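You operate a simulated robot arm through the tools that you are given. There is no shell and no other tool. Be economical: measure what you need, move in short steps, check, and stop when the job is done.

Carry out the task below with a simulated robot arm. There is one attempt and no reset: what you move stays moved.

Task
Swap the blue air hose for the red one and test the stop.
Fine: blue shelf valve off for the swap and on again; the blue hose goes in the empty slot; then one press of the test button.

Only the result counts: the job must be done as asked and must still hold three seconds after the hand-in. Knocking over, shifting, dropping, spilling or breaking anything else fails it.

Robot
A 6-joint arm with a two-finger parallel gripper, fixed in place. Base frame: the origin is at the foot of the arm, x ahead of it, y to its left, z up. Units: m, degrees, N and s.
With the tool pointing down near the work surface it reaches from about 0.22 to 0.62 m from the base axis. Its first joint turns from -66.0 to 66.0 degrees. Payload 2.7 kg.
Tool frame: the origin (TCP) lies between the finger pads and is the grasp point; the fingertips stand 0.023 m ahead of it; z points along the fingers, y is the line along which they close. The gripper opens to 0.094 m. The fingers are 0.038 m wide and 0.01 m thick; the gripper's body (0.054 by 0.096 m) begins 0.039 m behind the TCP.
Orientation is told as [roll, pitch, yaw] about the base's x, y, z axes, in that order, counted from this pose: with the fingers straight down and closing along the base's y, the tool's x points along the base's -x, its y along +y and its z along -z.

Tools
- The arm moves only by the tool move_arm. Its argument "series" is a list that holds one entry, the list of rows, each a list of 6 numbers: the shift along the base's x, y, z in units of 250 mm (1.0 is 250 mm), then the turn, a rotation vector about the base's x, y, z in units of 120 degrees (1.0 is 120 degrees). In form: [[[tx, ty, tz, ax, ay, az], ...]]. A call has 1 to 12 rows; each row is the pose to reach, as a shift and turn from the pose commanded when the call began. "claw" is the opening in per cent of the stroke, from 0 (shut) to 100 (fully open), set as the call begins (left out, the last holds). A call with a number of a shift or a turn outside -1 to 1 is refused whole. Each row takes 0.2 s and may step no farther than 0.05 m and 8.6 degrees from the row before; otherwise, or with a gripper value out of range, the whole call is refused. A pose out of reach is approached as far as the arm can. The call stops where the force on the tool passes 70 N (or 10 N more than at its start, if that is more) or the arm is blocked; 0.2 s more then pass. The fingers move at their own pace (about 0.045 m/s each) and stop on an object; they squeeze with about 23 N. The grip force told is the motor's: it shows also when the fingers shut on nothing. Time passes only in rows, and 0.2 s behind the last, so rows that repeat a pose let the fingers close. It gives the time, the measured TCP pose, the force on the tool (base axes), the opening and the grip force at its end, in the units of the frame above (readings bear some noise).
- Cameras (640 x 400 px; columns grow to the right, rows downward): "scene" is fixed at [0.0476, -0.4121, 1.4116]; the picture's right is [0.95, -0.31, 0.00], its down [-0.15, -0.47, -0.87] and it looks along [0.27, 0.83, -0.49] (base axes); focal length 333 px, centre (320, 200). "wrist" rides on the gripper at [0.086, 0.016, -0.075] in the tool frame; the picture's right is [-0.18, 0.98, 0.00], its down [-0.58, -0.11, -0.81] and it looks along [-0.79, -0.15, 0.59] (tool axes); focal length 243 px, centre (320, 200). There is no depth. A picture from a camera that has moved, and an enlarged one, comes with that camera's place and axes in the base frame and with its lens.
- capture(camera): a new picture of that camera. No time passes.
- zoom(camera, box): a new picture of the part [left, top, right, bottom] of that camera's present view, enlarged. No time passes.
- finish_job(): hands the job in; it is judged then, once.

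Go step by step. Nothing tells you positions but the pictures and the camera data: compare them with the known pose of the tool, close in by small moves and look again before you grip or let go. The budget is 120 turns and 84 pictures, counting those below and the enlarged ones. Unless the task says otherwise, let go and move clear before handing in, and close with one line.

The tools are called after "Request:" as name(argument=value, ...) on one line, values as JSON. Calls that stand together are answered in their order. move_arm: Moves the arm, as the interface text tells. Its arguments: {"type":"object","properties":{"series":{"type":"array","items":{"type":"array","items":{"type":"array","items":{"type":"number"}}}},"claw":{"type":"number"}},"required":["series"]} The other tools are called the same way: capture (camera) takes a picture; zoom (camera, box) takes an enlarged picture of a part of a camera's view; finish_job () hands the job in.

At the start:

```text
time: 0.0
ee_pos: [0.2299, 0.2743, 1.0478]
ee_rot: [0.0, 0.0, 0.1]
force: [0.4, -0.1, -0.1]
width: 0.0937
grasp_force: 0.1
```

scene: 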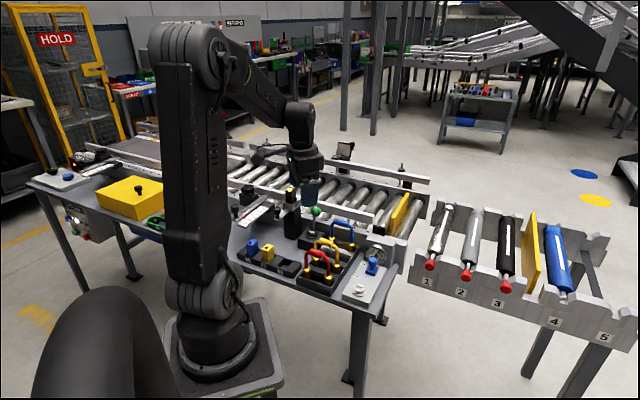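
wrist: 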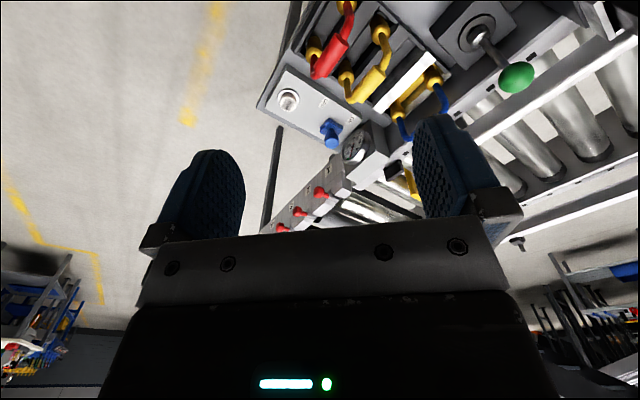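

I see a bench with a hose panel (red, yellow and blue loops), a valve and a button box. I'll zoom in on these first.

Request:
zoom(camera="scene", box=[230, 190, 410, 310])

Request:
zoom(camera="scene", box=[20, 130, 200, 250])

Request:
zoom(camera="wrist", box=[240, 0, 560, 200])

```text
3.33 times, centred on (320, 250) of scene
camera zoom: at [0.0476, -0.4121, 1.4116], right [0.95, -0.31, 0.0], down [-0.15, -0.47, -0.87], along [0.27, 0.83, -0.49], focal length 1110 px, centre (320, 33)
```

zoom: 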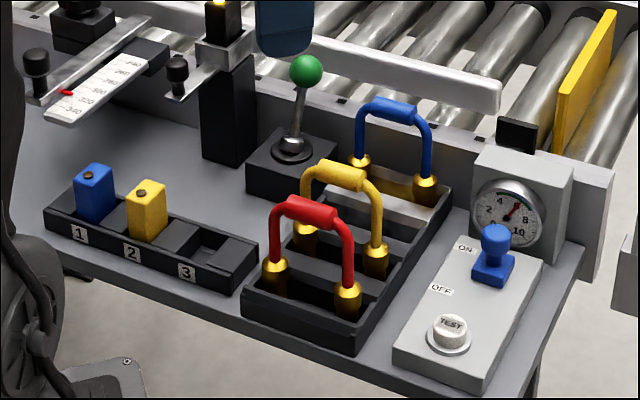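

```text
3.33 times, centred on (110, 190) of scene
camera zoom: at [0.0476, -0.4121, 1.4116], right [0.95, -0.31, 0.0], down [-0.15, -0.47, -0.87], along [0.27, 0.83, -0.49], focal length 1110 px, centre (1020, 233)
```

zoom: 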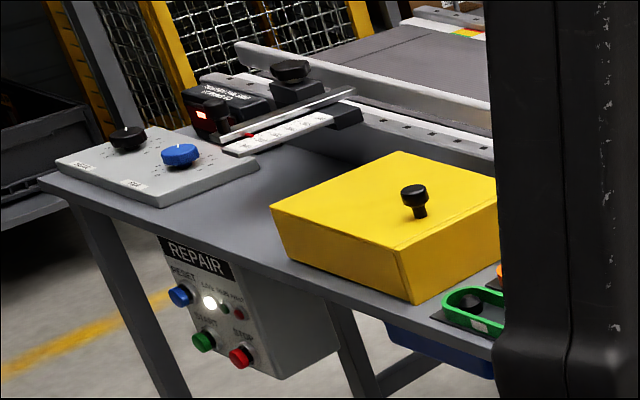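

```text
2.00 times, centred on (400, 100) of wrist
camera zoom: at [0.1415, 0.2901, 1.1228], right [0.18, 0.98, 0.0], down [0.58, -0.11, 0.81], along [0.79, -0.15, -0.59], focal length 485 px, centre (160, 400)
```

zoom: 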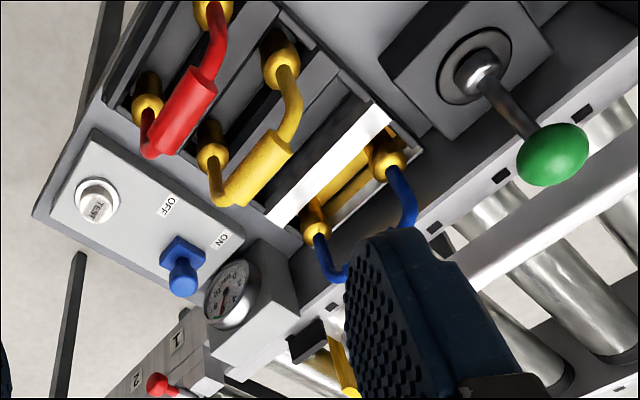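

The blue valve, TEST button and hose tray (red, yellow, an empty slot, blue in the port) sit at about 45° to the base. I'll turn the tool −45° and look with the wrist camera.

Request:
move_arm(series=[[[0, 0, 0, 0, 0, -0.0625], [0, 0, 0, 0, 0, -0.125], [0, 0, 0, 0, 0, -0.1875], [0, 0, 0, 0, 0, -0.25], [0, 0, 0, 0, 0, -0.3125], [0, 0, 0, 0, 0, -0.375], [0, 0, 0, 0, 0, -0.375]]])

Request:
capture(camera="wrist")

```text
time: 1.6
ee_pos: [0.2287, 0.2744, 1.0491]
ee_rot: [0.0, 0.0, -45.1]
force: [-0.2, 0.4, -0.3]
width: 0.094
grasp_force: 0.1
```

```text
78 pictures are left
camera wrist: at [0.1782, 0.3465, 1.1229], right [0.83, 0.56, 0.0], down [0.33, -0.49, 0.81], along [0.45, -0.67, -0.59], focal length 243 px, centre (320, 200)
```

wrist: 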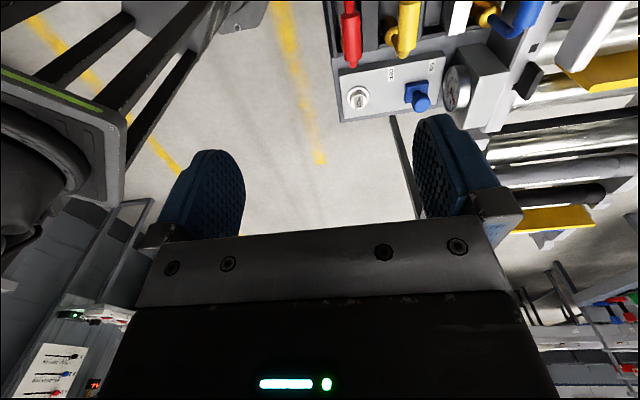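

The wrist picture is upside down (its top is straight below the tool). I'll move back a bit so the tray falls within view.

Request:
move_arm(series=[[[-0.05, 0.14, 0, 0, 0, 0], [-0.1, 0.28, 0, 0, 0, 0], [-0.15, 0.42, 0, 0, 0, 0], [-0.15, 0.42, 0, 0, 0, 0]]])

Request:
capture(camera="wrist")

Request:
zoom(camera="scene", box=[290, 205, 410, 305])

```text
time: 2.6
ee_pos: [0.2319, 0.3582, 1.0484]
ee_rot: [0.0, 0.2, -45.0]
force: [0.0, 0.1, -0.2]
width: 0.0939
grasp_force: 0.0
out of reach, approached as far as the arm can: row 2, 3, 4
```

```text
77 pictures are left
camera wrist: at [0.1817, 0.4311, 1.1235], right [0.83, 0.56, 0.0], down [0.33, -0.49, 0.81], along [0.45, -0.67, -0.59], focal length 243 px, centre (320, 200)
```

wrist: 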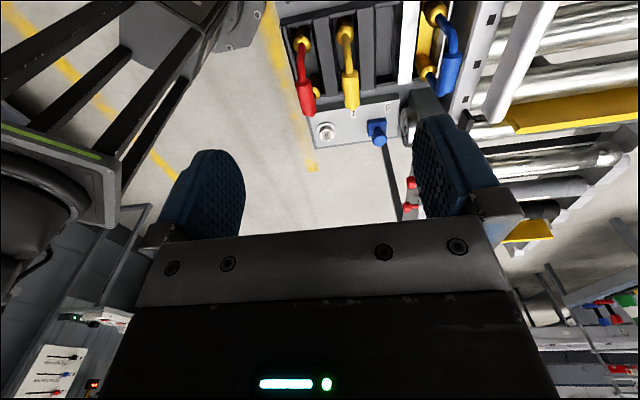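

```text
4.00 times, centred on (350, 255) of scene
camera zoom: at [0.0476, -0.4121, 1.4116], right [0.95, -0.31, 0.0], down [-0.15, -0.47, -0.87], along [0.27, 0.83, -0.49], focal length 1332 px, centre (200, -20)
```

zoom: 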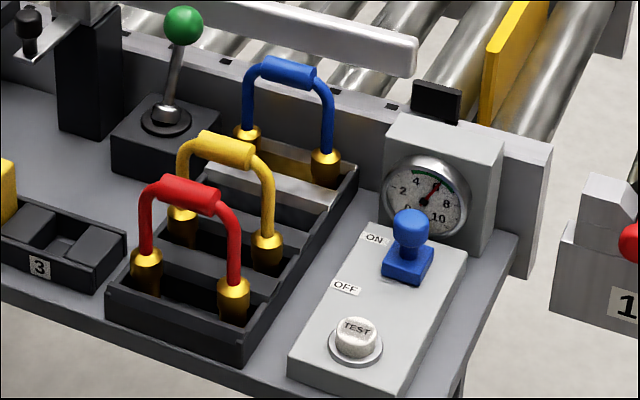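

Zooming the wrist view to measure the tray, valve and button.

Request:
zoom(camera="wrist", box=[270, 0, 510, 150])

```text
2.67 times, centred on (390, 75) of wrist
camera zoom: at [0.1817, 0.4311, 1.1235], right [0.83, 0.56, 0.0], down [0.33, -0.49, 0.81], along [0.45, -0.67, -0.59], focal length 647 px, centre (133, 533)
```

zoom: 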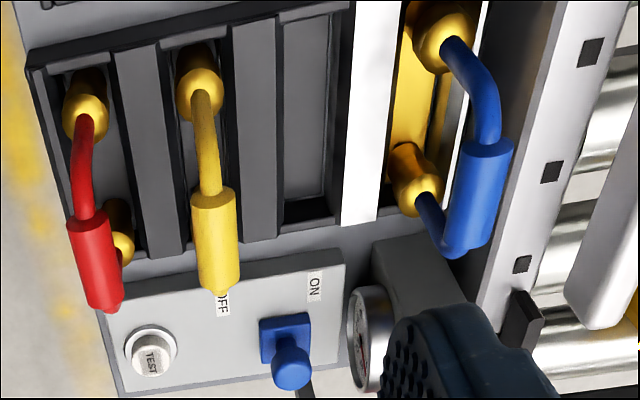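

Triangulated: TEST ≈ (0.358, 0.198, 0.751), valve knob ≈ (0.427, 0.257, 0.784). Hose grips: red ≈ (0.265, 0.278, 0.835), yellow ≈ (0.305, 0.318), blue ≈ (0.388, 0.401), empty slot ≈ (0.345, 0.358). I'll hover over the valve for a closer look.

Request:
move_arm(series=[[[0.13, -0.067, -0.05, 0, 0, 0], [0.26, -0.134, -0.1, 0, 0, 0], [0.39, -0.2, -0.2, 0, 0, 0], [0.52, -0.268, -0.28, 0, 0, 0], [0.65, -0.335, -0.36, 0, 0, 0], [0.78, -0.404, -0.4, 0, 0, 0], [0.78, -0.404, -0.4, 0, 0, 0]]], claw=45)

Request:
capture(camera="wrist")

```text
time: 4.2
ee_pos: [0.4268, 0.2568, 0.9485]
ee_rot: [0.0, 0.0, -45.1]
force: [0.1, 0.2, 0.3]
width: 0.0419
grasp_force: 0.1
```

```text
74 pictures are left
camera wrist: at [0.3772, 0.3293, 1.0232], right [0.82, 0.57, 0.0], down [0.33, -0.49, 0.81], along [0.46, -0.67, -0.59], focal length 243 px, centre (320, 200)
```

wrist: 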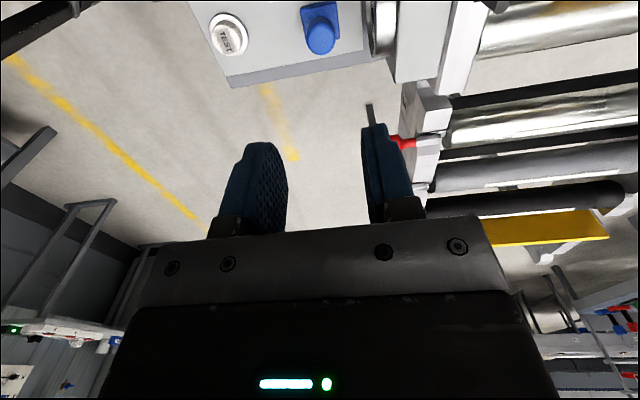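

Request:
zoom(camera="wrist", box=[200, 0, 420, 110])

Request:
zoom(camera="scene", box=[335, 235, 405, 305])

```text
2.91 times, centred on (310, 55) of wrist
camera zoom: at [0.3772, 0.3293, 1.0232], right [0.82, 0.57, 0.0], down [0.33, -0.49, 0.81], along [0.46, -0.67, -0.59], focal length 706 px, centre (349, 622)
```

zoom: 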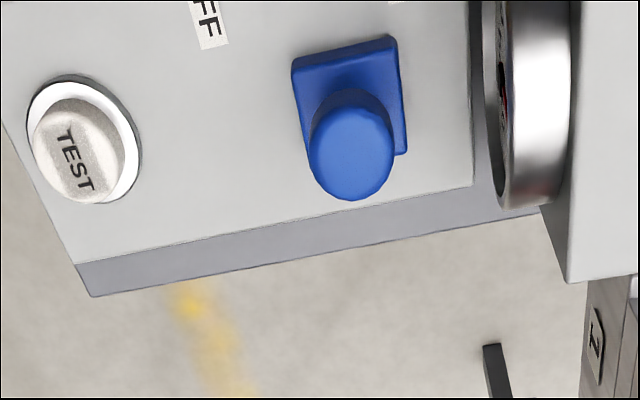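

```text
5.71 times, centred on (370, 270) of scene
camera zoom: at [0.0476, -0.4121, 1.4116], right [0.95, -0.31, 0.0], down [-0.15, -0.47, -0.87], along [0.27, 0.83, -0.49], focal length 1903 px, centre (34, -200)
```

zoom: 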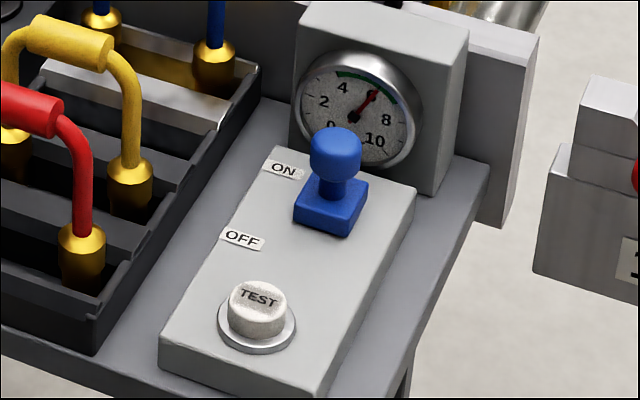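

The valve is a slide with a ball knob, and OFF is toward TEST. I'll descend around the knob with tips just below the ball centre, then close.

Request:
move_arm(series=[[[0, 0, -0.16, 0, 0, 0], [0, 0, -0.32, 0, 0, 0], [0, 0, -0.46, 0, 0, 0], [0, 0, -0.54, 0, 0, 0], [0, 0, -0.606, 0, 0, 0], [0, 0, -0.606, 0, 0, 0]]])

Request:
capture(camera="wrist")

Request:
zoom(camera="scene", box=[310, 205, 430, 305])

```text
time: 5.6
ee_pos: [0.4275, 0.2575, 0.7973]
ee_rot: [0.0, 0.0, -44.9]
force: [-0.1, 0.5, -0.8]
width: 0.0424
grasp_force: 0.1
```

```text
71 pictures are left
camera wrist: at [0.3772, 0.3304, 0.8714], right [0.83, 0.56, 0.0], down [0.33, -0.49, 0.81], along [0.46, -0.67, -0.59], focal length 243 px, centre (320, 200)
```

wrist: 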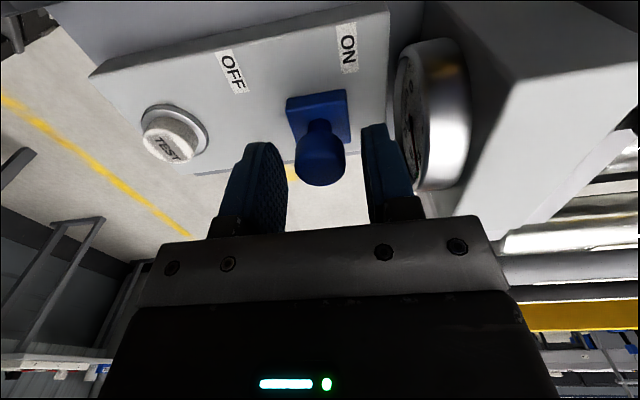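

```text
4.00 times, centred on (370, 255) of scene
camera zoom: at [0.0476, -0.4121, 1.4116], right [0.95, -0.31, 0.0], down [-0.15, -0.47, -0.87], along [0.27, 0.83, -0.49], focal length 1332 px, centre (120, -20)
```

zoom: 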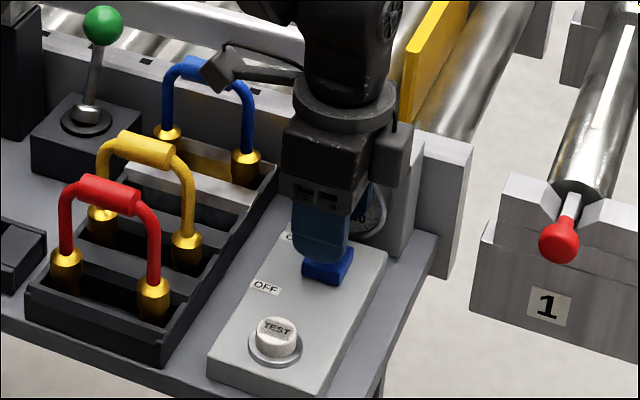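

Request:
move_arm(series=[[[0, 0, 0, 0, 0, 0], [0, 0, 0, 0, 0, 0], [0, 0, 0, 0, 0, 0]]], claw=10)

```text
time: 6.4
ee_pos: [0.4268, 0.2575, 0.7961]
ee_rot: [0.0, 0.0, -45.0]
force: [1.9, 0.1, -1.7]
width: 0.0253
grasp_force: 44.4
```

Gripped at 25 mm. I'll slide toward OFF in small steps along (−1, −1).

Request:
move_arm(series=[[[-0.03, -0.03, 0, 0, 0, 0], [-0.06, -0.06, 0, 0, 0, 0], [-0.08, -0.08, 0, 0, 0, 0], [-0.08, -0.08, 0, 0, 0, 0]]])

Request:
zoom(camera="scene", box=[310, 205, 430, 305])

Request:
capture(camera="wrist")

```text
time: 7.4
ee_pos: [0.407, 0.2367, 0.7964]
ee_rot: [-0.2, 0.1, -45.0]
force: [-0.2, 0.8, -14.5]
width: 0.0254
grasp_force: 44.8
```

```text
4.00 times, centred on (370, 255) of scene
camera zoom: at [0.0478, -0.412, 1.4116], right [0.95, -0.31, 0.0], down [-0.15, -0.47, -0.87], along [0.27, 0.83, -0.49], focal length 1332 px, centre (120, -20)
```

zoom: 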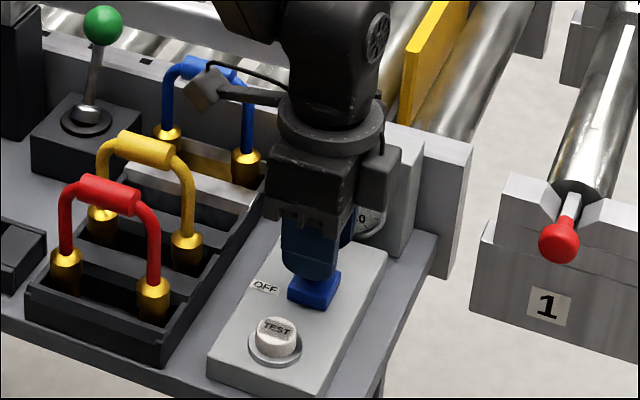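

```text
68 pictures are left
camera wrist: at [0.3568, 0.31, 0.8716], right [0.83, 0.56, 0.0], down [0.34, -0.49, 0.81], along [0.45, -0.67, -0.59], focal length 243 px, centre (320, 200)
```

wrist: 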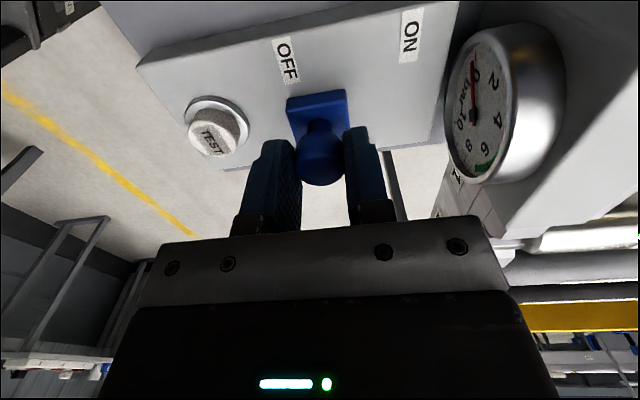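

The gauge has dropped toward 0. I'll push a little further to reach the end stop.

Request:
move_arm(series=[[[-0.015, -0.015, 0, 0, 0, 0], [-0.03, -0.03, 0, 0, 0, 0], [-0.03, -0.03, 0, 0, 0, 0]]])

Request:
zoom(camera="wrist", box=[160, 0, 600, 220])

```text
time: 8.2
ee_pos: [0.4051, 0.2358, 0.8001]
ee_rot: [1.5, -0.4, -44.8]
force: [28.5, 37.8, -25.6]
width: 0.0252
grasp_force: 44.8
```

```text
1.45 times, centred on (380, 110) of wrist
camera zoom: at [0.3535, 0.3074, 0.8746], right [0.82, 0.57, 0.03], down [0.32, -0.5, 0.81], along [0.47, -0.66, -0.59], focal length 353 px, centre (233, 331)
```

zoom: 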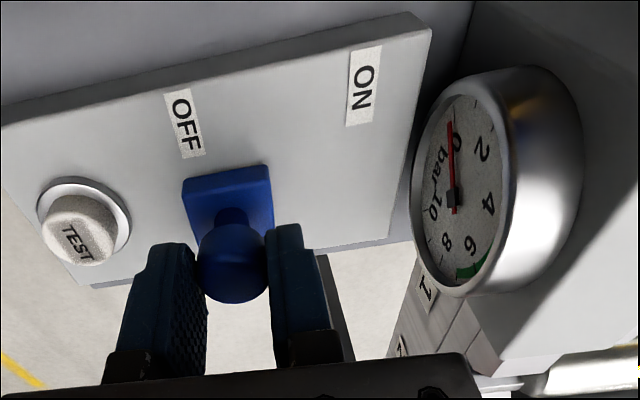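

The slide is at its end stop and the gauge reads 0. I'll relax the push, open, and rise.

Request:
move_arm(series=[[[0.015, 0.015, 0, 0, 0, 0], [0.02, 0.02, 0, 0, 0, 0]]])

Request:
move_arm(series=[[[0, 0, 0, 0, 0, 0], [0, 0, 0, 0, 0, 0]]], claw=40)

```text
time: 8.8
ee_pos: [0.4069, 0.2371, 0.7988]
ee_rot: [0.3, 0.1, -45.1]
force: [-1.3, 14.8, 24.3]
width: 0.0253
grasp_force: 44.4
```

```text
time: 9.4
ee_pos: [0.4046, 0.2351, 0.7962]
ee_rot: [-0.2, -0.1, -45.0]
force: [-0.3, -0.4, 0.1]
width: 0.0374
grasp_force: 0.0
```

Released. Rising and moving above the blue hose for a check.

Request:
move_arm(series=[[[0, 0, 0.18, 0, 0, 0], [0, 0, 0.36, 0, 0, 0], [0, 0, 0.54, 0, 0, 0], [0, 0.1, 0.66, 0, 0, 0], [-0.02, 0.28, 0.66, 0, 0, 0], [-0.04, 0.46, 0.64, 0, 0, 0], [-0.066, 0.64, 0.62, 0, 0, 0], [-0.066, 0.664, 0.6, 0, 0, 0], [-0.066, 0.664, 0.6, 0, 0, 0]]], claw=45)

Request:
capture(camera="wrist")

Request:
zoom(camera="scene", box=[290, 185, 410, 285])

```text
time: 11.4
ee_pos: [0.3886, 0.4025, 0.9458]
ee_rot: [0.0, 0.0, -45.0]
force: [-1.0, 0.0, -0.3]
width: 0.0425
grasp_force: 0.0
```

```text
66 pictures are left
camera wrist: at [0.3378, 0.4746, 1.0214], right [0.83, 0.56, 0.0], down [0.33, -0.49, 0.81], along [0.46, -0.67, -0.59], focal length 243 px, centre (320, 200)
```

wrist: 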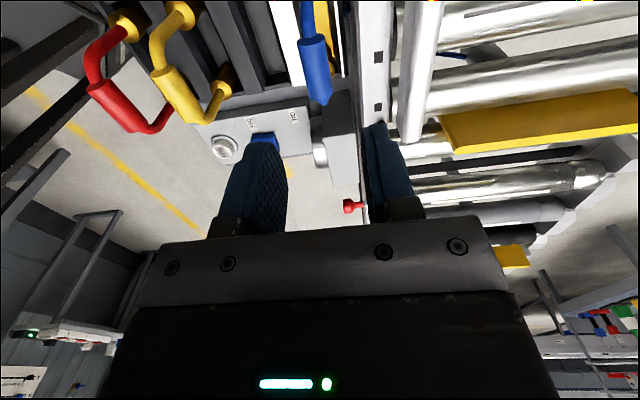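

```text
4.00 times, centred on (350, 235) of scene
camera zoom: at [0.0476, -0.4121, 1.4116], right [0.95, -0.31, 0.0], down [-0.15, -0.47, -0.87], along [0.27, 0.83, -0.49], focal length 1332 px, centre (200, 60)
```

zoom: 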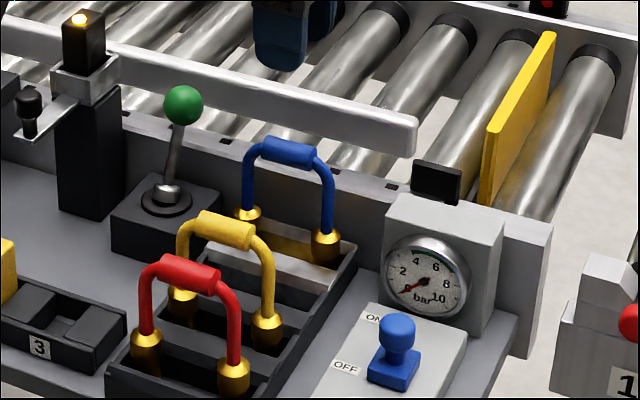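

Grip of the blue hose refined to ≈ (0.387, 0.400, 0.833). Descending around it.

Request:
move_arm(series=[[[-0.006, -0.01, -0.12, 0, 0, 0], [-0.006, -0.01, -0.24, 0, 0, 0], [-0.006, -0.01, -0.34, 0, 0, 0], [-0.006, -0.01, -0.4, 0, 0, 0], [-0.006, -0.01, -0.455, 0, 0, 0], [-0.006, -0.01, -0.455, 0, 0, 0]]])

Request:
capture(camera="wrist")

Request:
zoom(camera="scene", box=[290, 185, 410, 285])

```text
time: 12.8
ee_pos: [0.387, 0.3982, 0.8341]
ee_rot: [0.0, 0.0, -44.9]
force: [0.5, -0.6, -0.9]
width: 0.0425
grasp_force: 0.1
```

```text
64 pictures are left
camera wrist: at [0.3366, 0.4712, 0.908], right [0.83, 0.56, 0.0], down [0.33, -0.49, 0.81], along [0.46, -0.67, -0.59], focal length 243 px, centre (320, 200)
```

wrist: 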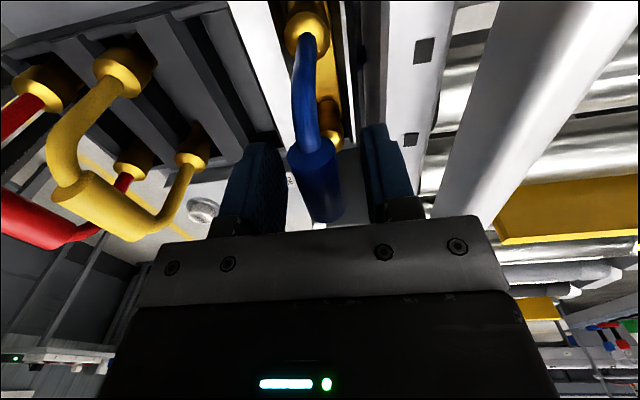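

```text
4.00 times, centred on (350, 235) of scene
camera zoom: at [0.0476, -0.4121, 1.4116], right [0.95, -0.31, 0.0], down [-0.15, -0.47, -0.87], along [0.27, 0.83, -0.49], focal length 1332 px, centre (200, 60)
```

zoom: 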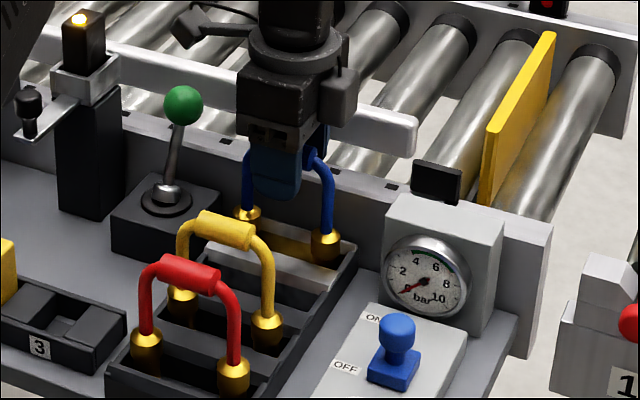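

Centered on the grip. Closing.

Request:
move_arm(series=[[[0, 0, 0, 0, 0, 0], [0, 0, 0, 0, 0, 0], [0, 0, 0, 0, 0, 0]]], claw=5)

Request:
move_arm(series=[[[0, 0, 0.02, 0, 0, 0], [0, 0, 0.05, 0, 0, 0], [0, 0, 0.08, 0, 0, 0], [0, 0, 0.08, 0, 0, 0]]])

Request:
zoom(camera="scene", box=[290, 185, 410, 285])

```text
time: 13.6
ee_pos: [0.3871, 0.4002, 0.8321]
ee_rot: [0.0, 0.0, -45.0]
force: [-0.5, -0.5, -0.1]
width: 0.0195
grasp_force: 23.1
```

```text
time: 14.6
ee_pos: [0.3879, 0.3998, 0.8538]
ee_rot: [0.0, 0.1, -44.9]
force: [0.0, 0.1, -0.8]
width: 0.0197
grasp_force: 22.9
```

```text
4.00 times, centred on (350, 235) of scene
camera zoom: at [0.0476, -0.4121, 1.4116], right [0.95, -0.31, 0.0], down [-0.15, -0.47, -0.87], along [0.27, 0.83, -0.49], focal length 1332 px, centre (200, 60)
```

zoom: 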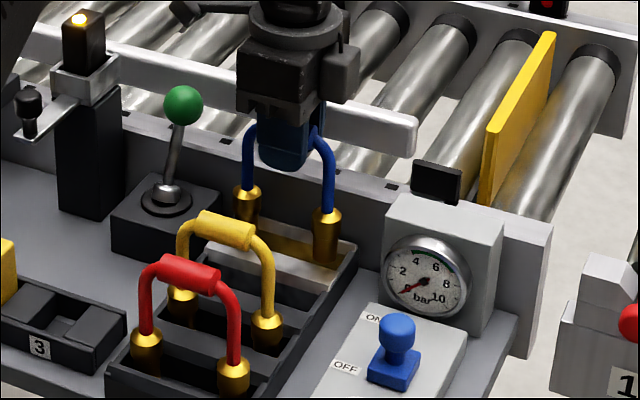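

The hose lifts freely. I'll raise it fully and examine the empty slot and the port underneath.

Request:
move_arm(series=[[[0, 0, 0.1, 0, 0, 0], [0, 0, 0.2, 0, 0, 0], [0, 0, 0.28, 0, 0, 0], [0, 0, 0.28, 0, 0, 0]]])

Request:
zoom(camera="scene", box=[310, 215, 382, 265])

Request:
capture(camera="wrist")

```text
time: 15.6
ee_pos: [0.387, 0.3992, 0.9237]
ee_rot: [-0.1, 0.1, -45.0]
force: [-0.3, -0.3, -1.4]
width: 0.0196
grasp_force: 23.1
```

```text
8.00 times, centred on (346, 240) of scene
camera zoom: at [0.0476, -0.4121, 1.4116], right [0.95, -0.31, 0.0], down [-0.15, -0.47, -0.87], along [0.27, 0.83, -0.49], focal length 2664 px, centre (112, -120)
```

zoom: 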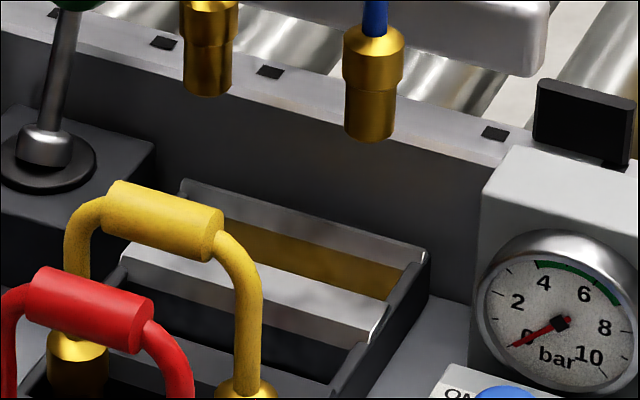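

```text
60 pictures are left
camera wrist: at [0.3366, 0.472, 0.9985], right [0.83, 0.56, 0.0], down [0.33, -0.49, 0.81], along [0.46, -0.67, -0.59], focal length 243 px, centre (320, 200)
```

wrist: 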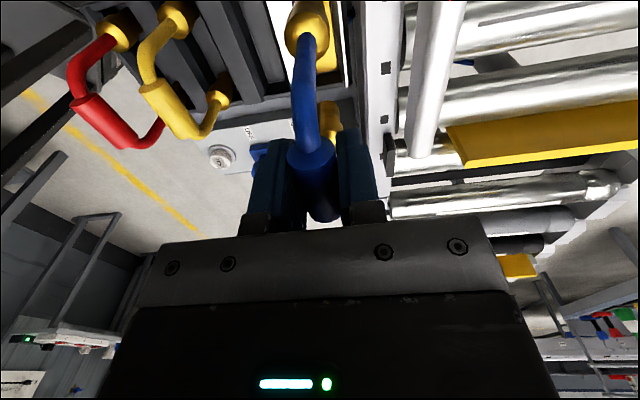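

The tray has plain slots; the lifted blue hose must go one slot back, about (0.346, 0.359). Shifting over, then lowering.

Request:
move_arm(series=[[[-0.08, -0.08, 0, 0, 0, 0], [-0.164, -0.164, 0, 0, 0, 0], [-0.164, -0.164, 0, 0, 0, 0]]])

Request:
zoom(camera="scene", box=[280, 205, 382, 275])

Request:
zoom(camera="wrist", box=[200, 0, 440, 150])

```text
time: 16.4
ee_pos: [0.3463, 0.3571, 0.9249]
ee_rot: [-0.1, -0.1, -45.0]
force: [-1.0, -0.8, 0.2]
width: 0.0195
grasp_force: 23.0
```

```text
5.71 times, centred on (331, 240) of scene
camera zoom: at [0.0476, -0.4121, 1.4116], right [0.95, -0.31, 0.0], down [-0.15, -0.47, -0.87], along [0.27, 0.83, -0.49], focal length 1903 px, centre (257, -29)
```

zoom: 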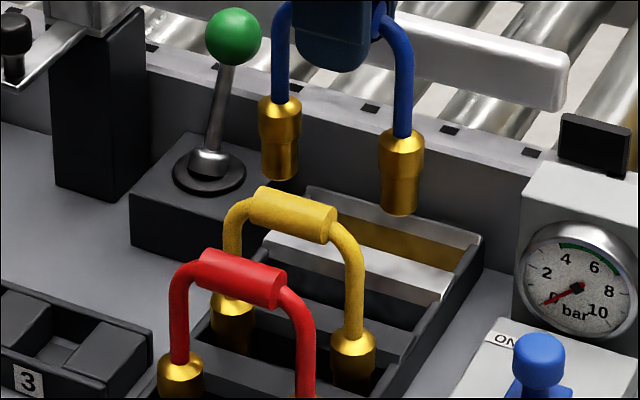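

```text
2.67 times, centred on (320, 75) of wrist
camera zoom: at [0.2953, 0.4305, 0.9987], right [0.83, 0.56, 0.0], down [0.33, -0.49, 0.81], along [0.46, -0.67, -0.59], focal length 647 px, centre (320, 533)
```

zoom: 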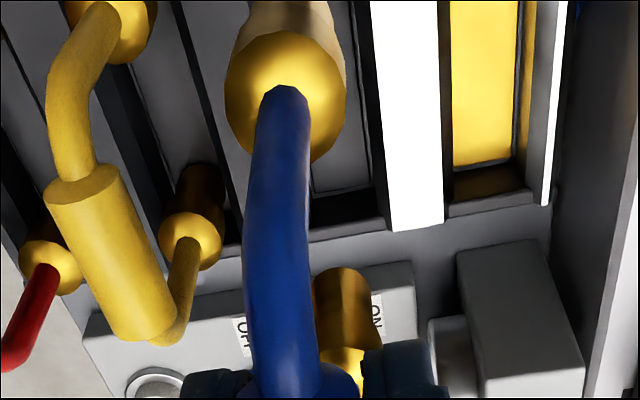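

Aligned with the empty slot. Lowering in steps.

Request:
move_arm(series=[[[0, 0, -0.1, 0, 0, 0], [0, 0, -0.2, 0, 0, 0], [0, 0, -0.26, 0, 0, 0], [0, 0, -0.3, 0, 0, 0], [0, 0, -0.3, 0, 0, 0]]])

Request:
zoom(camera="scene", box=[280, 205, 382, 275])

Request:
capture(camera="wrist")

```text
time: 17.6
ee_pos: [0.3461, 0.3588, 0.8481]
ee_rot: [0.0, 0.1, -45.1]
force: [0.3, -0.4, -1.2]
width: 0.0196
grasp_force: 23.1
```

```text
5.71 times, centred on (331, 240) of scene
camera zoom: at [0.0477, -0.4121, 1.4116], right [0.95, -0.31, 0.0], down [-0.15, -0.47, -0.87], along [0.27, 0.83, -0.49], focal length 1903 px, centre (257, -29)
```

zoom: 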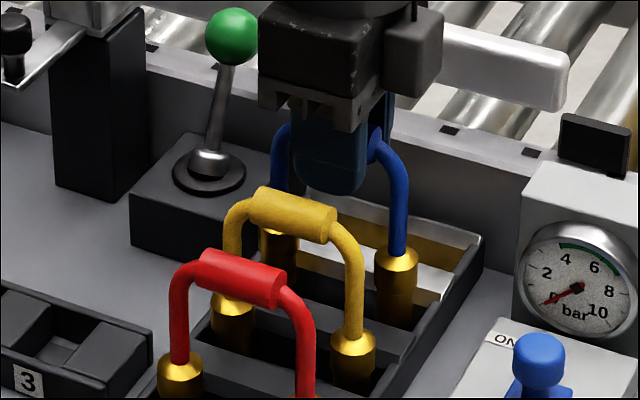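

```text
56 pictures are left
camera wrist: at [0.2955, 0.4308, 0.9227], right [0.83, 0.56, 0.0], down [0.33, -0.49, 0.81], along [0.46, -0.67, -0.59], focal length 243 px, centre (320, 200)
```

wrist: 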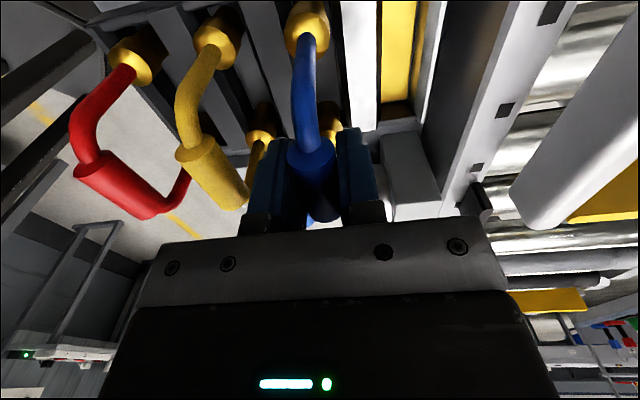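

Request:
move_arm(series=[[[0, 0, -0.03, 0, 0, 0], [0, 0, -0.05, 0, 0, 0], [0, 0, -0.062, 0, 0, 0], [0, 0, -0.062, 0, 0, 0]]])

Request:
zoom(camera="scene", box=[280, 205, 382, 275])

```text
time: 18.6
ee_pos: [0.3465, 0.3591, 0.8332]
ee_rot: [0.1, 0.0, -45.0]
force: [-1.1, -1.4, 6.0]
width: 0.0196
grasp_force: 23.1
```

```text
5.71 times, centred on (331, 240) of scene
camera zoom: at [0.0475, -0.4122, 1.4116], right [0.95, -0.31, 0.0], down [-0.15, -0.47, -0.87], along [0.27, 0.83, -0.49], focal length 1903 px, centre (257, -29)
```

zoom: 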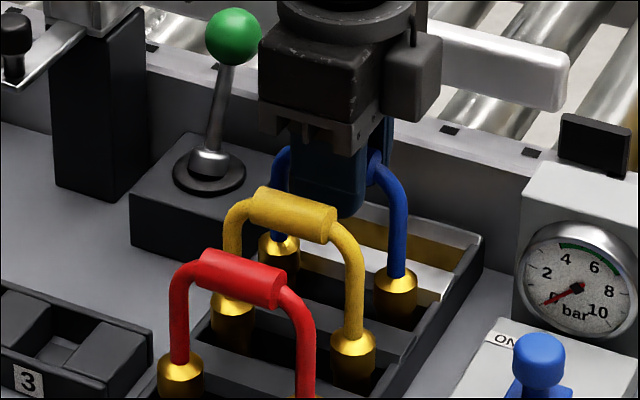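

It has seated at the same height as before, with light contact. Opening and rising.

Request:
move_arm(series=[[[0, 0, 0, 0, 0, 0], [0, 0, 0, 0, 0, 0], [0, 0, 0, 0, 0, 0]]], claw=42)

Request:
move_arm(series=[[[0, 0, 0.1, 0, 0, 0], [0, 0, 0.2, 0, 0, 0], [0, 0, 0.34, 0, 0, 0], [0, 0, 0.48, 0, 0, 0]]])

Request:
zoom(camera="scene", box=[280, 205, 382, 275])

Request:
capture(camera="wrist")

```text
time: 19.4
ee_pos: [0.3452, 0.3598, 0.8323]
ee_rot: [0.0, 0.0, -45.0]
force: [0.9, 0.5, -0.2]
width: 0.0399
grasp_force: 0.0
```

```text
time: 20.4
ee_pos: [0.3452, 0.3579, 0.9536]
ee_rot: [-0.2, 0.0, -45.0]
force: [-0.6, 0.3, -0.4]
width: 0.0393
grasp_force: 0.1
```

```text
5.71 times, centred on (331, 240) of scene
camera zoom: at [0.0476, -0.4121, 1.4116], right [0.95, -0.31, 0.0], down [-0.15, -0.47, -0.87], along [0.27, 0.83, -0.49], focal length 1903 px, centre (257, -29)
```

zoom: 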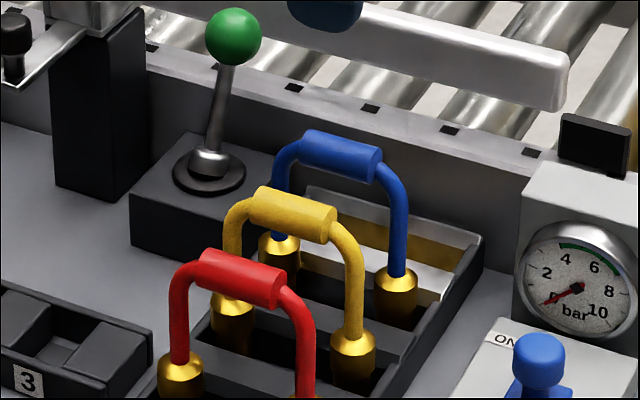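

```text
53 pictures are left
camera wrist: at [0.2953, 0.4307, 1.0272], right [0.83, 0.56, 0.0], down [0.33, -0.49, 0.81], along [0.46, -0.67, -0.59], focal length 243 px, centre (320, 200)
```

wrist: 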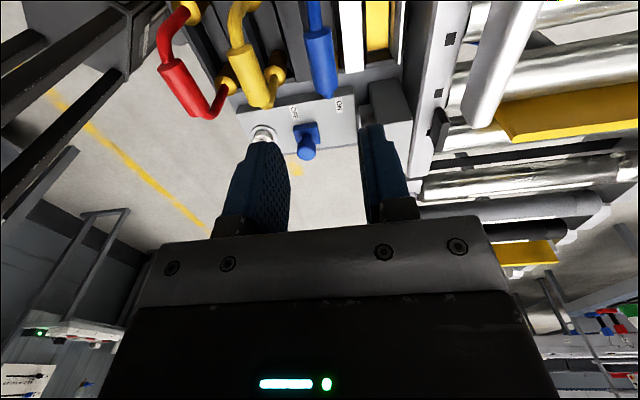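

Blue is standing in the empty slot. Next I'll hover over red.

Request:
move_arm(series=[[[-0.11, -0.11, 0, 0, 0, 0], [-0.22, -0.22, 0, 0, 0, 0], [-0.32, -0.32, 0, 0, 0, 0], [-0.32, -0.32, 0, 0, 0, 0]]])

Request:
zoom(camera="wrist", box=[200, 0, 440, 150])

```text
time: 21.4
ee_pos: [0.2664, 0.2778, 0.9519]
ee_rot: [0.0, 0.0, -44.9]
force: [-0.4, 0.4, -0.6]
width: 0.0389
grasp_force: 0.0
```

```text
2.67 times, centred on (320, 75) of wrist
camera zoom: at [0.2147, 0.3501, 1.0268], right [0.83, 0.56, 0.0], down [0.33, -0.49, 0.81], along [0.46, -0.67, -0.59], focal length 647 px, centre (320, 533)
```

zoom: 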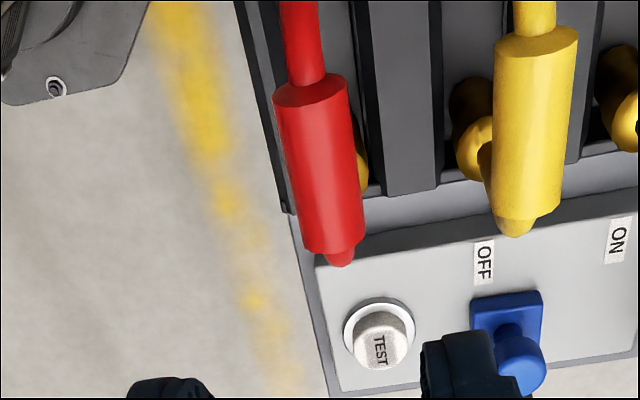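

Red is right under the tool. Descending and gripping.

Request:
move_arm(series=[[[-0.003, 0, -0.12, 0, 0, 0], [-0.003, 0, -0.24, 0, 0, 0], [-0.003, 0, -0.34, 0, 0, 0], [-0.003, 0, -0.42, 0, 0, 0], [-0.003, 0, -0.478, 0, 0, 0], [-0.003, 0, -0.478, 0, 0, 0]]], claw=45)

Request:
capture(camera="wrist")

```text
time: 22.8
ee_pos: [0.2647, 0.2789, 0.8329]
ee_rot: [0.0, 0.0, -44.9]
force: [0.1, -0.3, 0.4]
width: 0.0423
grasp_force: 0.0
```

```text
51 pictures are left
camera wrist: at [0.2141, 0.3502, 0.908], right [0.83, 0.56, 0.0], down [0.33, -0.49, 0.81], along [0.46, -0.67, -0.59], focal length 243 px, centre (320, 200)
```

wrist: 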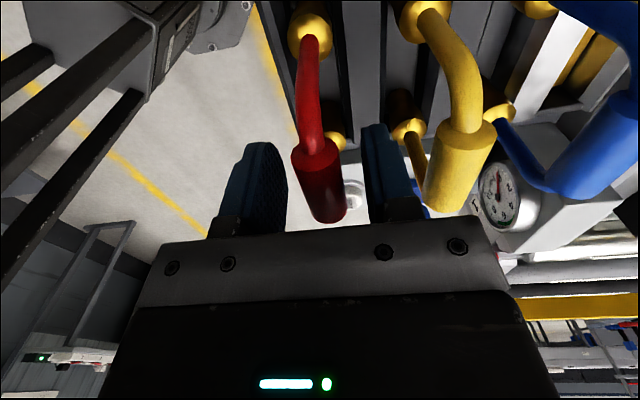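

Request:
move_arm(series=[[[0, 0, 0, 0, 0, 0], [0, 0, 0, 0, 0, 0], [0, 0, 0, 0, 0, 0]]], claw=5)

Request:
move_arm(series=[[[0, 0, 0.04, 0, 0, 0], [0, 0, 0.1, 0, 0, 0], [0, 0, 0.2, 0, 0, 0], [0, 0, 0.34, 0, 0, 0], [0, 0, 0.48, 0, 0, 0], [0, 0, 0.62, 0, 0, 0], [0, 0, 0.72, 0, 0, 0], [0, 0, 0.72, 0, 0, 0]]])

Request:
capture(camera="scene")

```text
time: 23.6
ee_pos: [0.2637, 0.2776, 0.8341]
ee_rot: [0.0, 0.1, -45.0]
force: [-0.2, -0.9, 1.1]
width: 0.0195
grasp_force: 22.8
```

```text
time: 25.4
ee_pos: [0.2649, 0.2773, 1.0144]
ee_rot: [0.2, 0.0, -45.1]
force: [-0.2, 0.2, -0.7]
width: 0.0197
grasp_force: 23.4
```

```text
50 pictures are left
```

scene: 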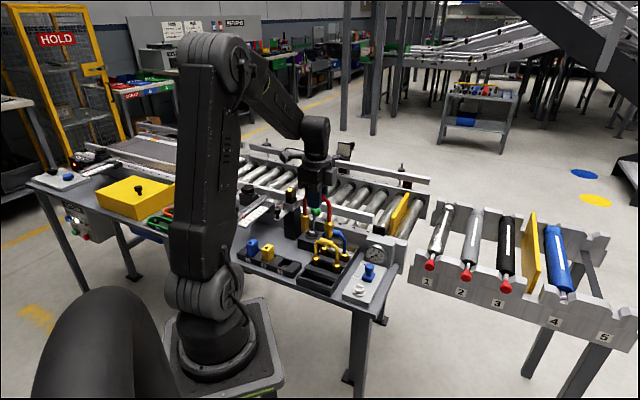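

Red is held high and clear. Carrying it over to the port slot.

Request:
move_arm(series=[[[0.1, 0.1, 0, 0, 0, 0], [0.2, 0.2, 0, 0, 0, 0], [0.3, 0.3, 0, 0, 0, 0], [0.4, 0.4, 0, 0, 0, 0], [0.489, 0.486, 0, 0, 0, 0], [0.489, 0.486, 0, 0, 0, 0]]])

Request:
zoom(camera="scene", box=[280, 185, 400, 275])

```text
time: 26.8
ee_pos: [0.3876, 0.4012, 1.0133]
ee_rot: [-0.1, 0.0, -45.0]
force: [0.2, 0.7, -1.0]
width: 0.0196
grasp_force: 22.8
```

```text
4.44 times, centred on (340, 230) of scene
camera zoom: at [0.0477, -0.4121, 1.4116], right [0.95, -0.31, 0.0], down [-0.15, -0.47, -0.87], along [0.27, 0.83, -0.49], focal length 1480 px, centre (231, 67)
```

zoom: 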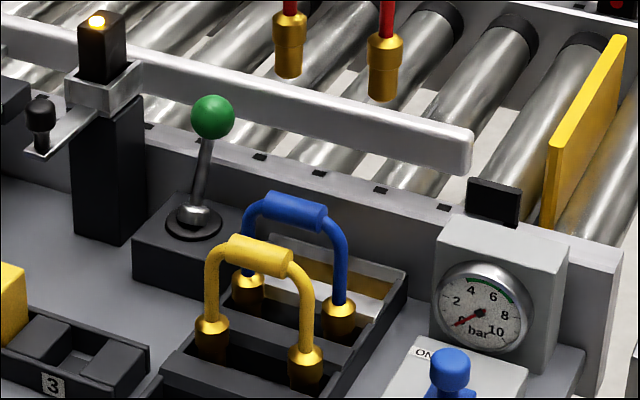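

Request:
move_arm(series=[[[-0.002, -0.003, -0.14, 0, 0, 0], [-0.002, -0.003, -0.28, 0, 0, 0], [-0.002, -0.003, -0.4, 0, 0, 0], [-0.002, -0.003, -0.5, 0, 0, 0], [-0.002, -0.003, -0.58, 0, 0, 0], [-0.002, -0.003, -0.64, 0, 0, 0], [-0.002, -0.003, -0.66, 0, 0, 0], [-0.002, -0.003, -0.66, 0, 0, 0]]])

Request:
zoom(camera="scene", box=[280, 185, 400, 275])

Request:
capture(camera="wrist")

```text
time: 28.6
ee_pos: [0.3867, 0.3982, 0.8486]
ee_rot: [0.0, 0.1, -45.0]
force: [-0.4, 0.4, 0.2]
width: 0.0197
grasp_force: 22.8
```

```text
4.44 times, centred on (340, 230) of scene
camera zoom: at [0.0477, -0.4121, 1.4116], right [0.95, -0.31, 0.0], down [-0.15, -0.47, -0.87], along [0.27, 0.83, -0.49], focal length 1480 px, centre (231, 67)
```

zoom: 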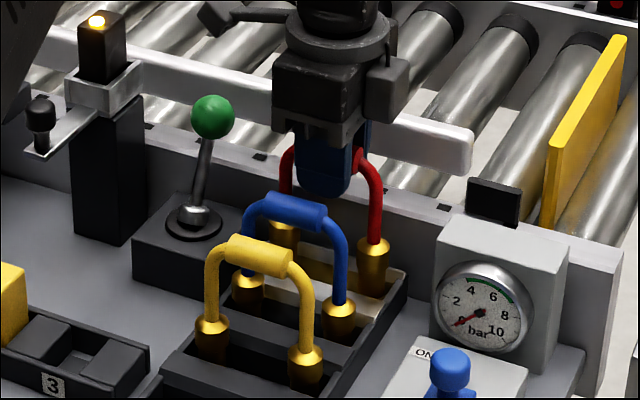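

```text
47 pictures are left
camera wrist: at [0.3365, 0.4707, 0.9225], right [0.83, 0.56, 0.0], down [0.33, -0.49, 0.81], along [0.46, -0.67, -0.59], focal length 243 px, centre (320, 200)
```

wrist: 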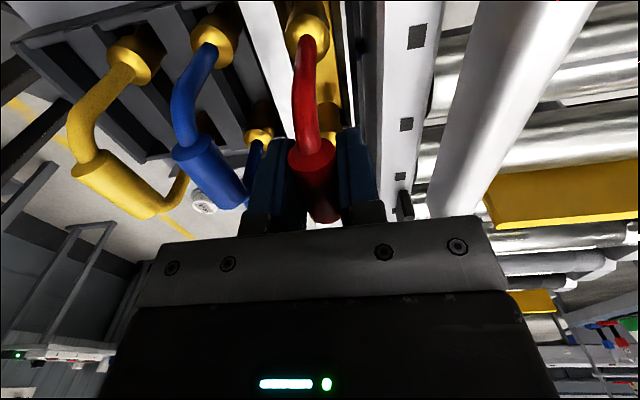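

Request:
move_arm(series=[[[0, 0.002, -0.03, 0, 0, 0], [0, 0.002, -0.05, 0, 0, 0], [0, 0.002, -0.064, 0, 0, 0], [0, 0.002, -0.064, 0, 0, 0]]])

Request:
zoom(camera="scene", box=[280, 185, 400, 275])

```text
time: 29.6
ee_pos: [0.387, 0.3983, 0.8329]
ee_rot: [0.1, 0.1, -45.0]
force: [-2.6, -0.6, 8.9]
width: 0.0197
grasp_force: 23.1
```

```text
4.44 times, centred on (340, 230) of scene
camera zoom: at [0.0475, -0.4123, 1.4116], right [0.95, -0.31, 0.0], down [-0.15, -0.47, -0.87], along [0.27, 0.83, -0.49], focal length 1480 px, centre (231, 67)
```

zoom: 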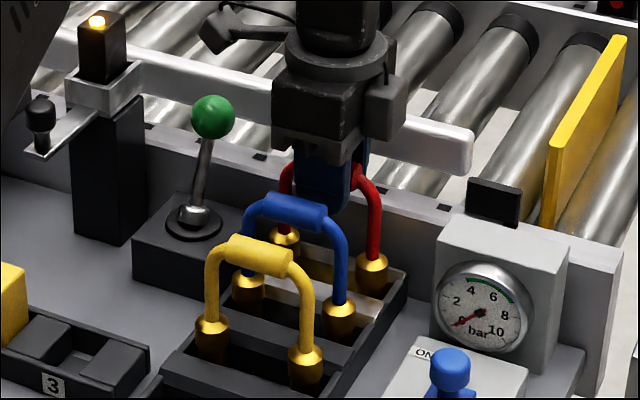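

Red is seated in the port at the same height. Releasing and rising.

Request:
move_arm(series=[[[0, 0, 0, 0, 0, 0], [0, 0, 0, 0, 0, 0], [0, 0, 0, 0, 0, 0]]], claw=42)

Request:
move_arm(series=[[[0, 0, 0.1, 0, 0, 0], [0, 0, 0.2, 0, 0, 0], [0, 0, 0.34, 0, 0, 0], [0, 0, 0.48, 0, 0, 0]]])

Request:
capture(camera="wrist")

Request:
zoom(camera="scene", box=[280, 185, 400, 275])

```text
time: 30.4
ee_pos: [0.3866, 0.3978, 0.8319]
ee_rot: [0.0, 0.0, -45.0]
force: [0.3, -0.4, -0.3]
width: 0.0395
grasp_force: 0.0
```

```text
time: 31.4
ee_pos: [0.3855, 0.4006, 0.9524]
ee_rot: [0.1, 0.0, -45.1]
force: [0.3, -0.7, 0.4]
width: 0.0394
grasp_force: 0.1
```

```text
45 pictures are left
camera wrist: at [0.3358, 0.4722, 1.0269], right [0.83, 0.56, 0.0], down [0.33, -0.49, 0.81], along [0.46, -0.67, -0.59], focal length 243 px, centre (320, 200)
```

wrist: 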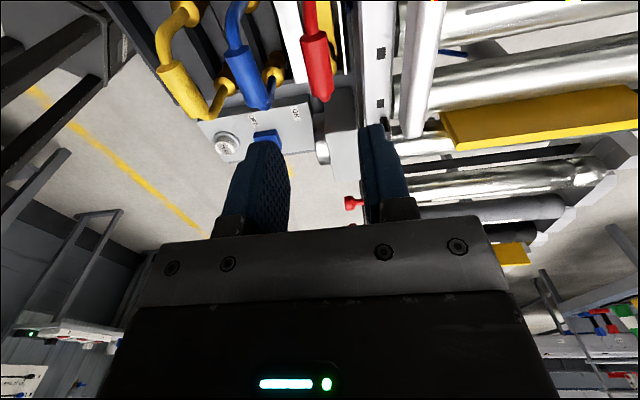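

```text
4.44 times, centred on (340, 230) of scene
camera zoom: at [0.0476, -0.4121, 1.4116], right [0.95, -0.31, 0.0], down [-0.15, -0.47, -0.87], along [0.27, 0.83, -0.49], focal length 1480 px, centre (231, 67)
```

zoom: 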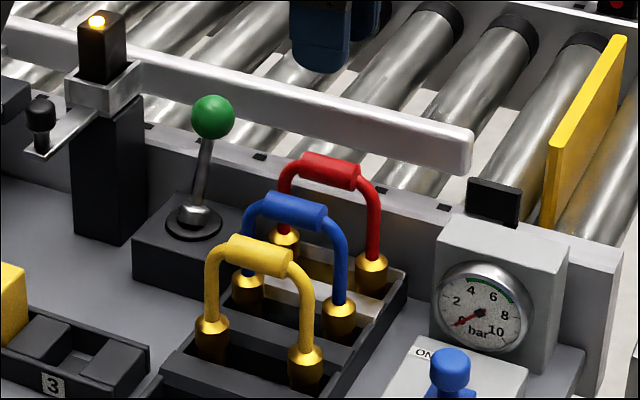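

Red stands in the port. Now back to the valve at ≈ (0.405, 0.236): approach from above, then grip.

Request:
move_arm(series=[[[0.02, -0.16, 0, 0, 0, 0], [0.04, -0.32, 0, 0, 0, 0], [0.06, -0.5, 0, 0, 0, 0], [0.074, -0.655, 0, 0, 0, 0], [0.074, -0.655, -0.16, 0, 0, 0], [0.074, -0.655, -0.32, 0, 0, 0], [0.074, -0.655, -0.42, 0, 0, 0], [0.074, -0.655, -0.42, 0, 0, 0]]], claw=50)

Request:
capture(camera="wrist")

```text
time: 33.2
ee_pos: [0.4049, 0.2368, 0.8477]
ee_rot: [0.1, 0.1, -45.0]
force: [0.0, -0.8, 0.4]
width: 0.047
grasp_force: 0.0
```

```text
43 pictures are left
camera wrist: at [0.3542, 0.3081, 0.9226], right [0.83, 0.56, 0.0], down [0.33, -0.49, 0.81], along [0.46, -0.67, -0.59], focal length 243 px, centre (320, 200)
```

wrist: 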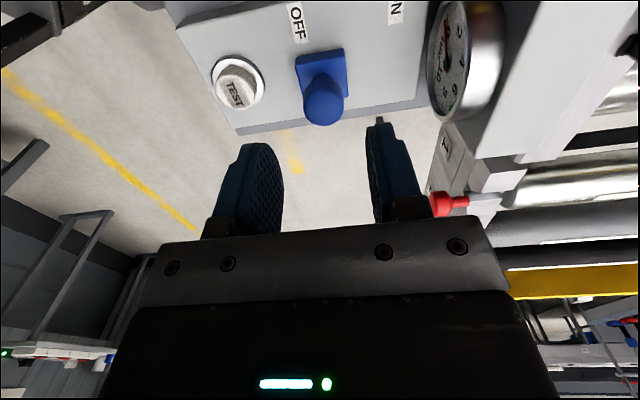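

Request:
move_arm(series=[[[0.002, 0.0, -0.1, 0, 0, 0], [0.002, 0.0, -0.17, 0, 0, 0], [0.002, 0.0, -0.203, 0, 0, 0], [0.002, 0.0, -0.203, 0, 0, 0]]])

Request:
move_arm(series=[[[0, 0, 0, 0, 0, 0], [0, 0, 0, 0, 0, 0], [0, 0, 0, 0, 0, 0]]], claw=10)

Request:
move_arm(series=[[[0.03, 0.03, 0, 0, 0, 0], [0.06, 0.06, 0, 0, 0, 0], [0.085, 0.085, 0, 0, 0, 0], [0.095, 0.095, 0, 0, 0, 0], [0.095, 0.095, 0, 0, 0, 0]]])

Request:
zoom(camera="wrist", box=[160, 0, 600, 220])

```text
time: 34.2
ee_pos: [0.406, 0.2352, 0.7968]
ee_rot: [0.0, 0.0, -45.0]
force: [1.1, -0.6, -0.7]
width: 0.0472
grasp_force: 0.1
```

```text
time: 35.0
ee_pos: [0.4073, 0.2369, 0.7963]
ee_rot: [0.1, 0.1, -45.0]
force: [10.2, 8.6, -7.3]
width: 0.0253
grasp_force: 44.9
```

```text
time: 36.2
ee_pos: [0.4283, 0.2587, 0.7965]
ee_rot: [-0.2, 0.1, -45.0]
force: [-13.1, -17.8, 24.8]
width: 0.0254
grasp_force: 44.8
```

```text
1.45 times, centred on (380, 110) of wrist
camera zoom: at [0.3781, 0.3306, 0.8717], right [0.83, 0.56, -0.01], down [0.34, -0.48, 0.81], along [0.45, -0.67, -0.59], focal length 353 px, centre (233, 331)
```

zoom: 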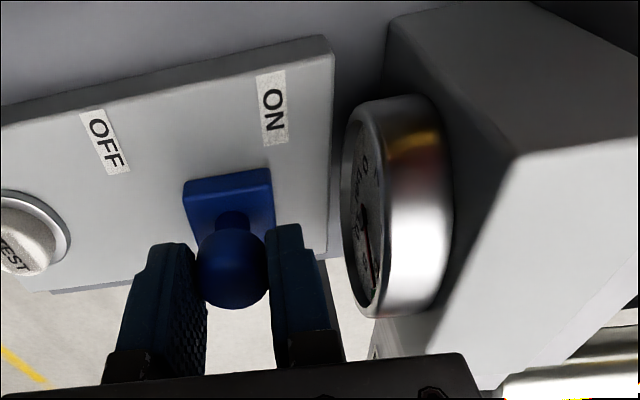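

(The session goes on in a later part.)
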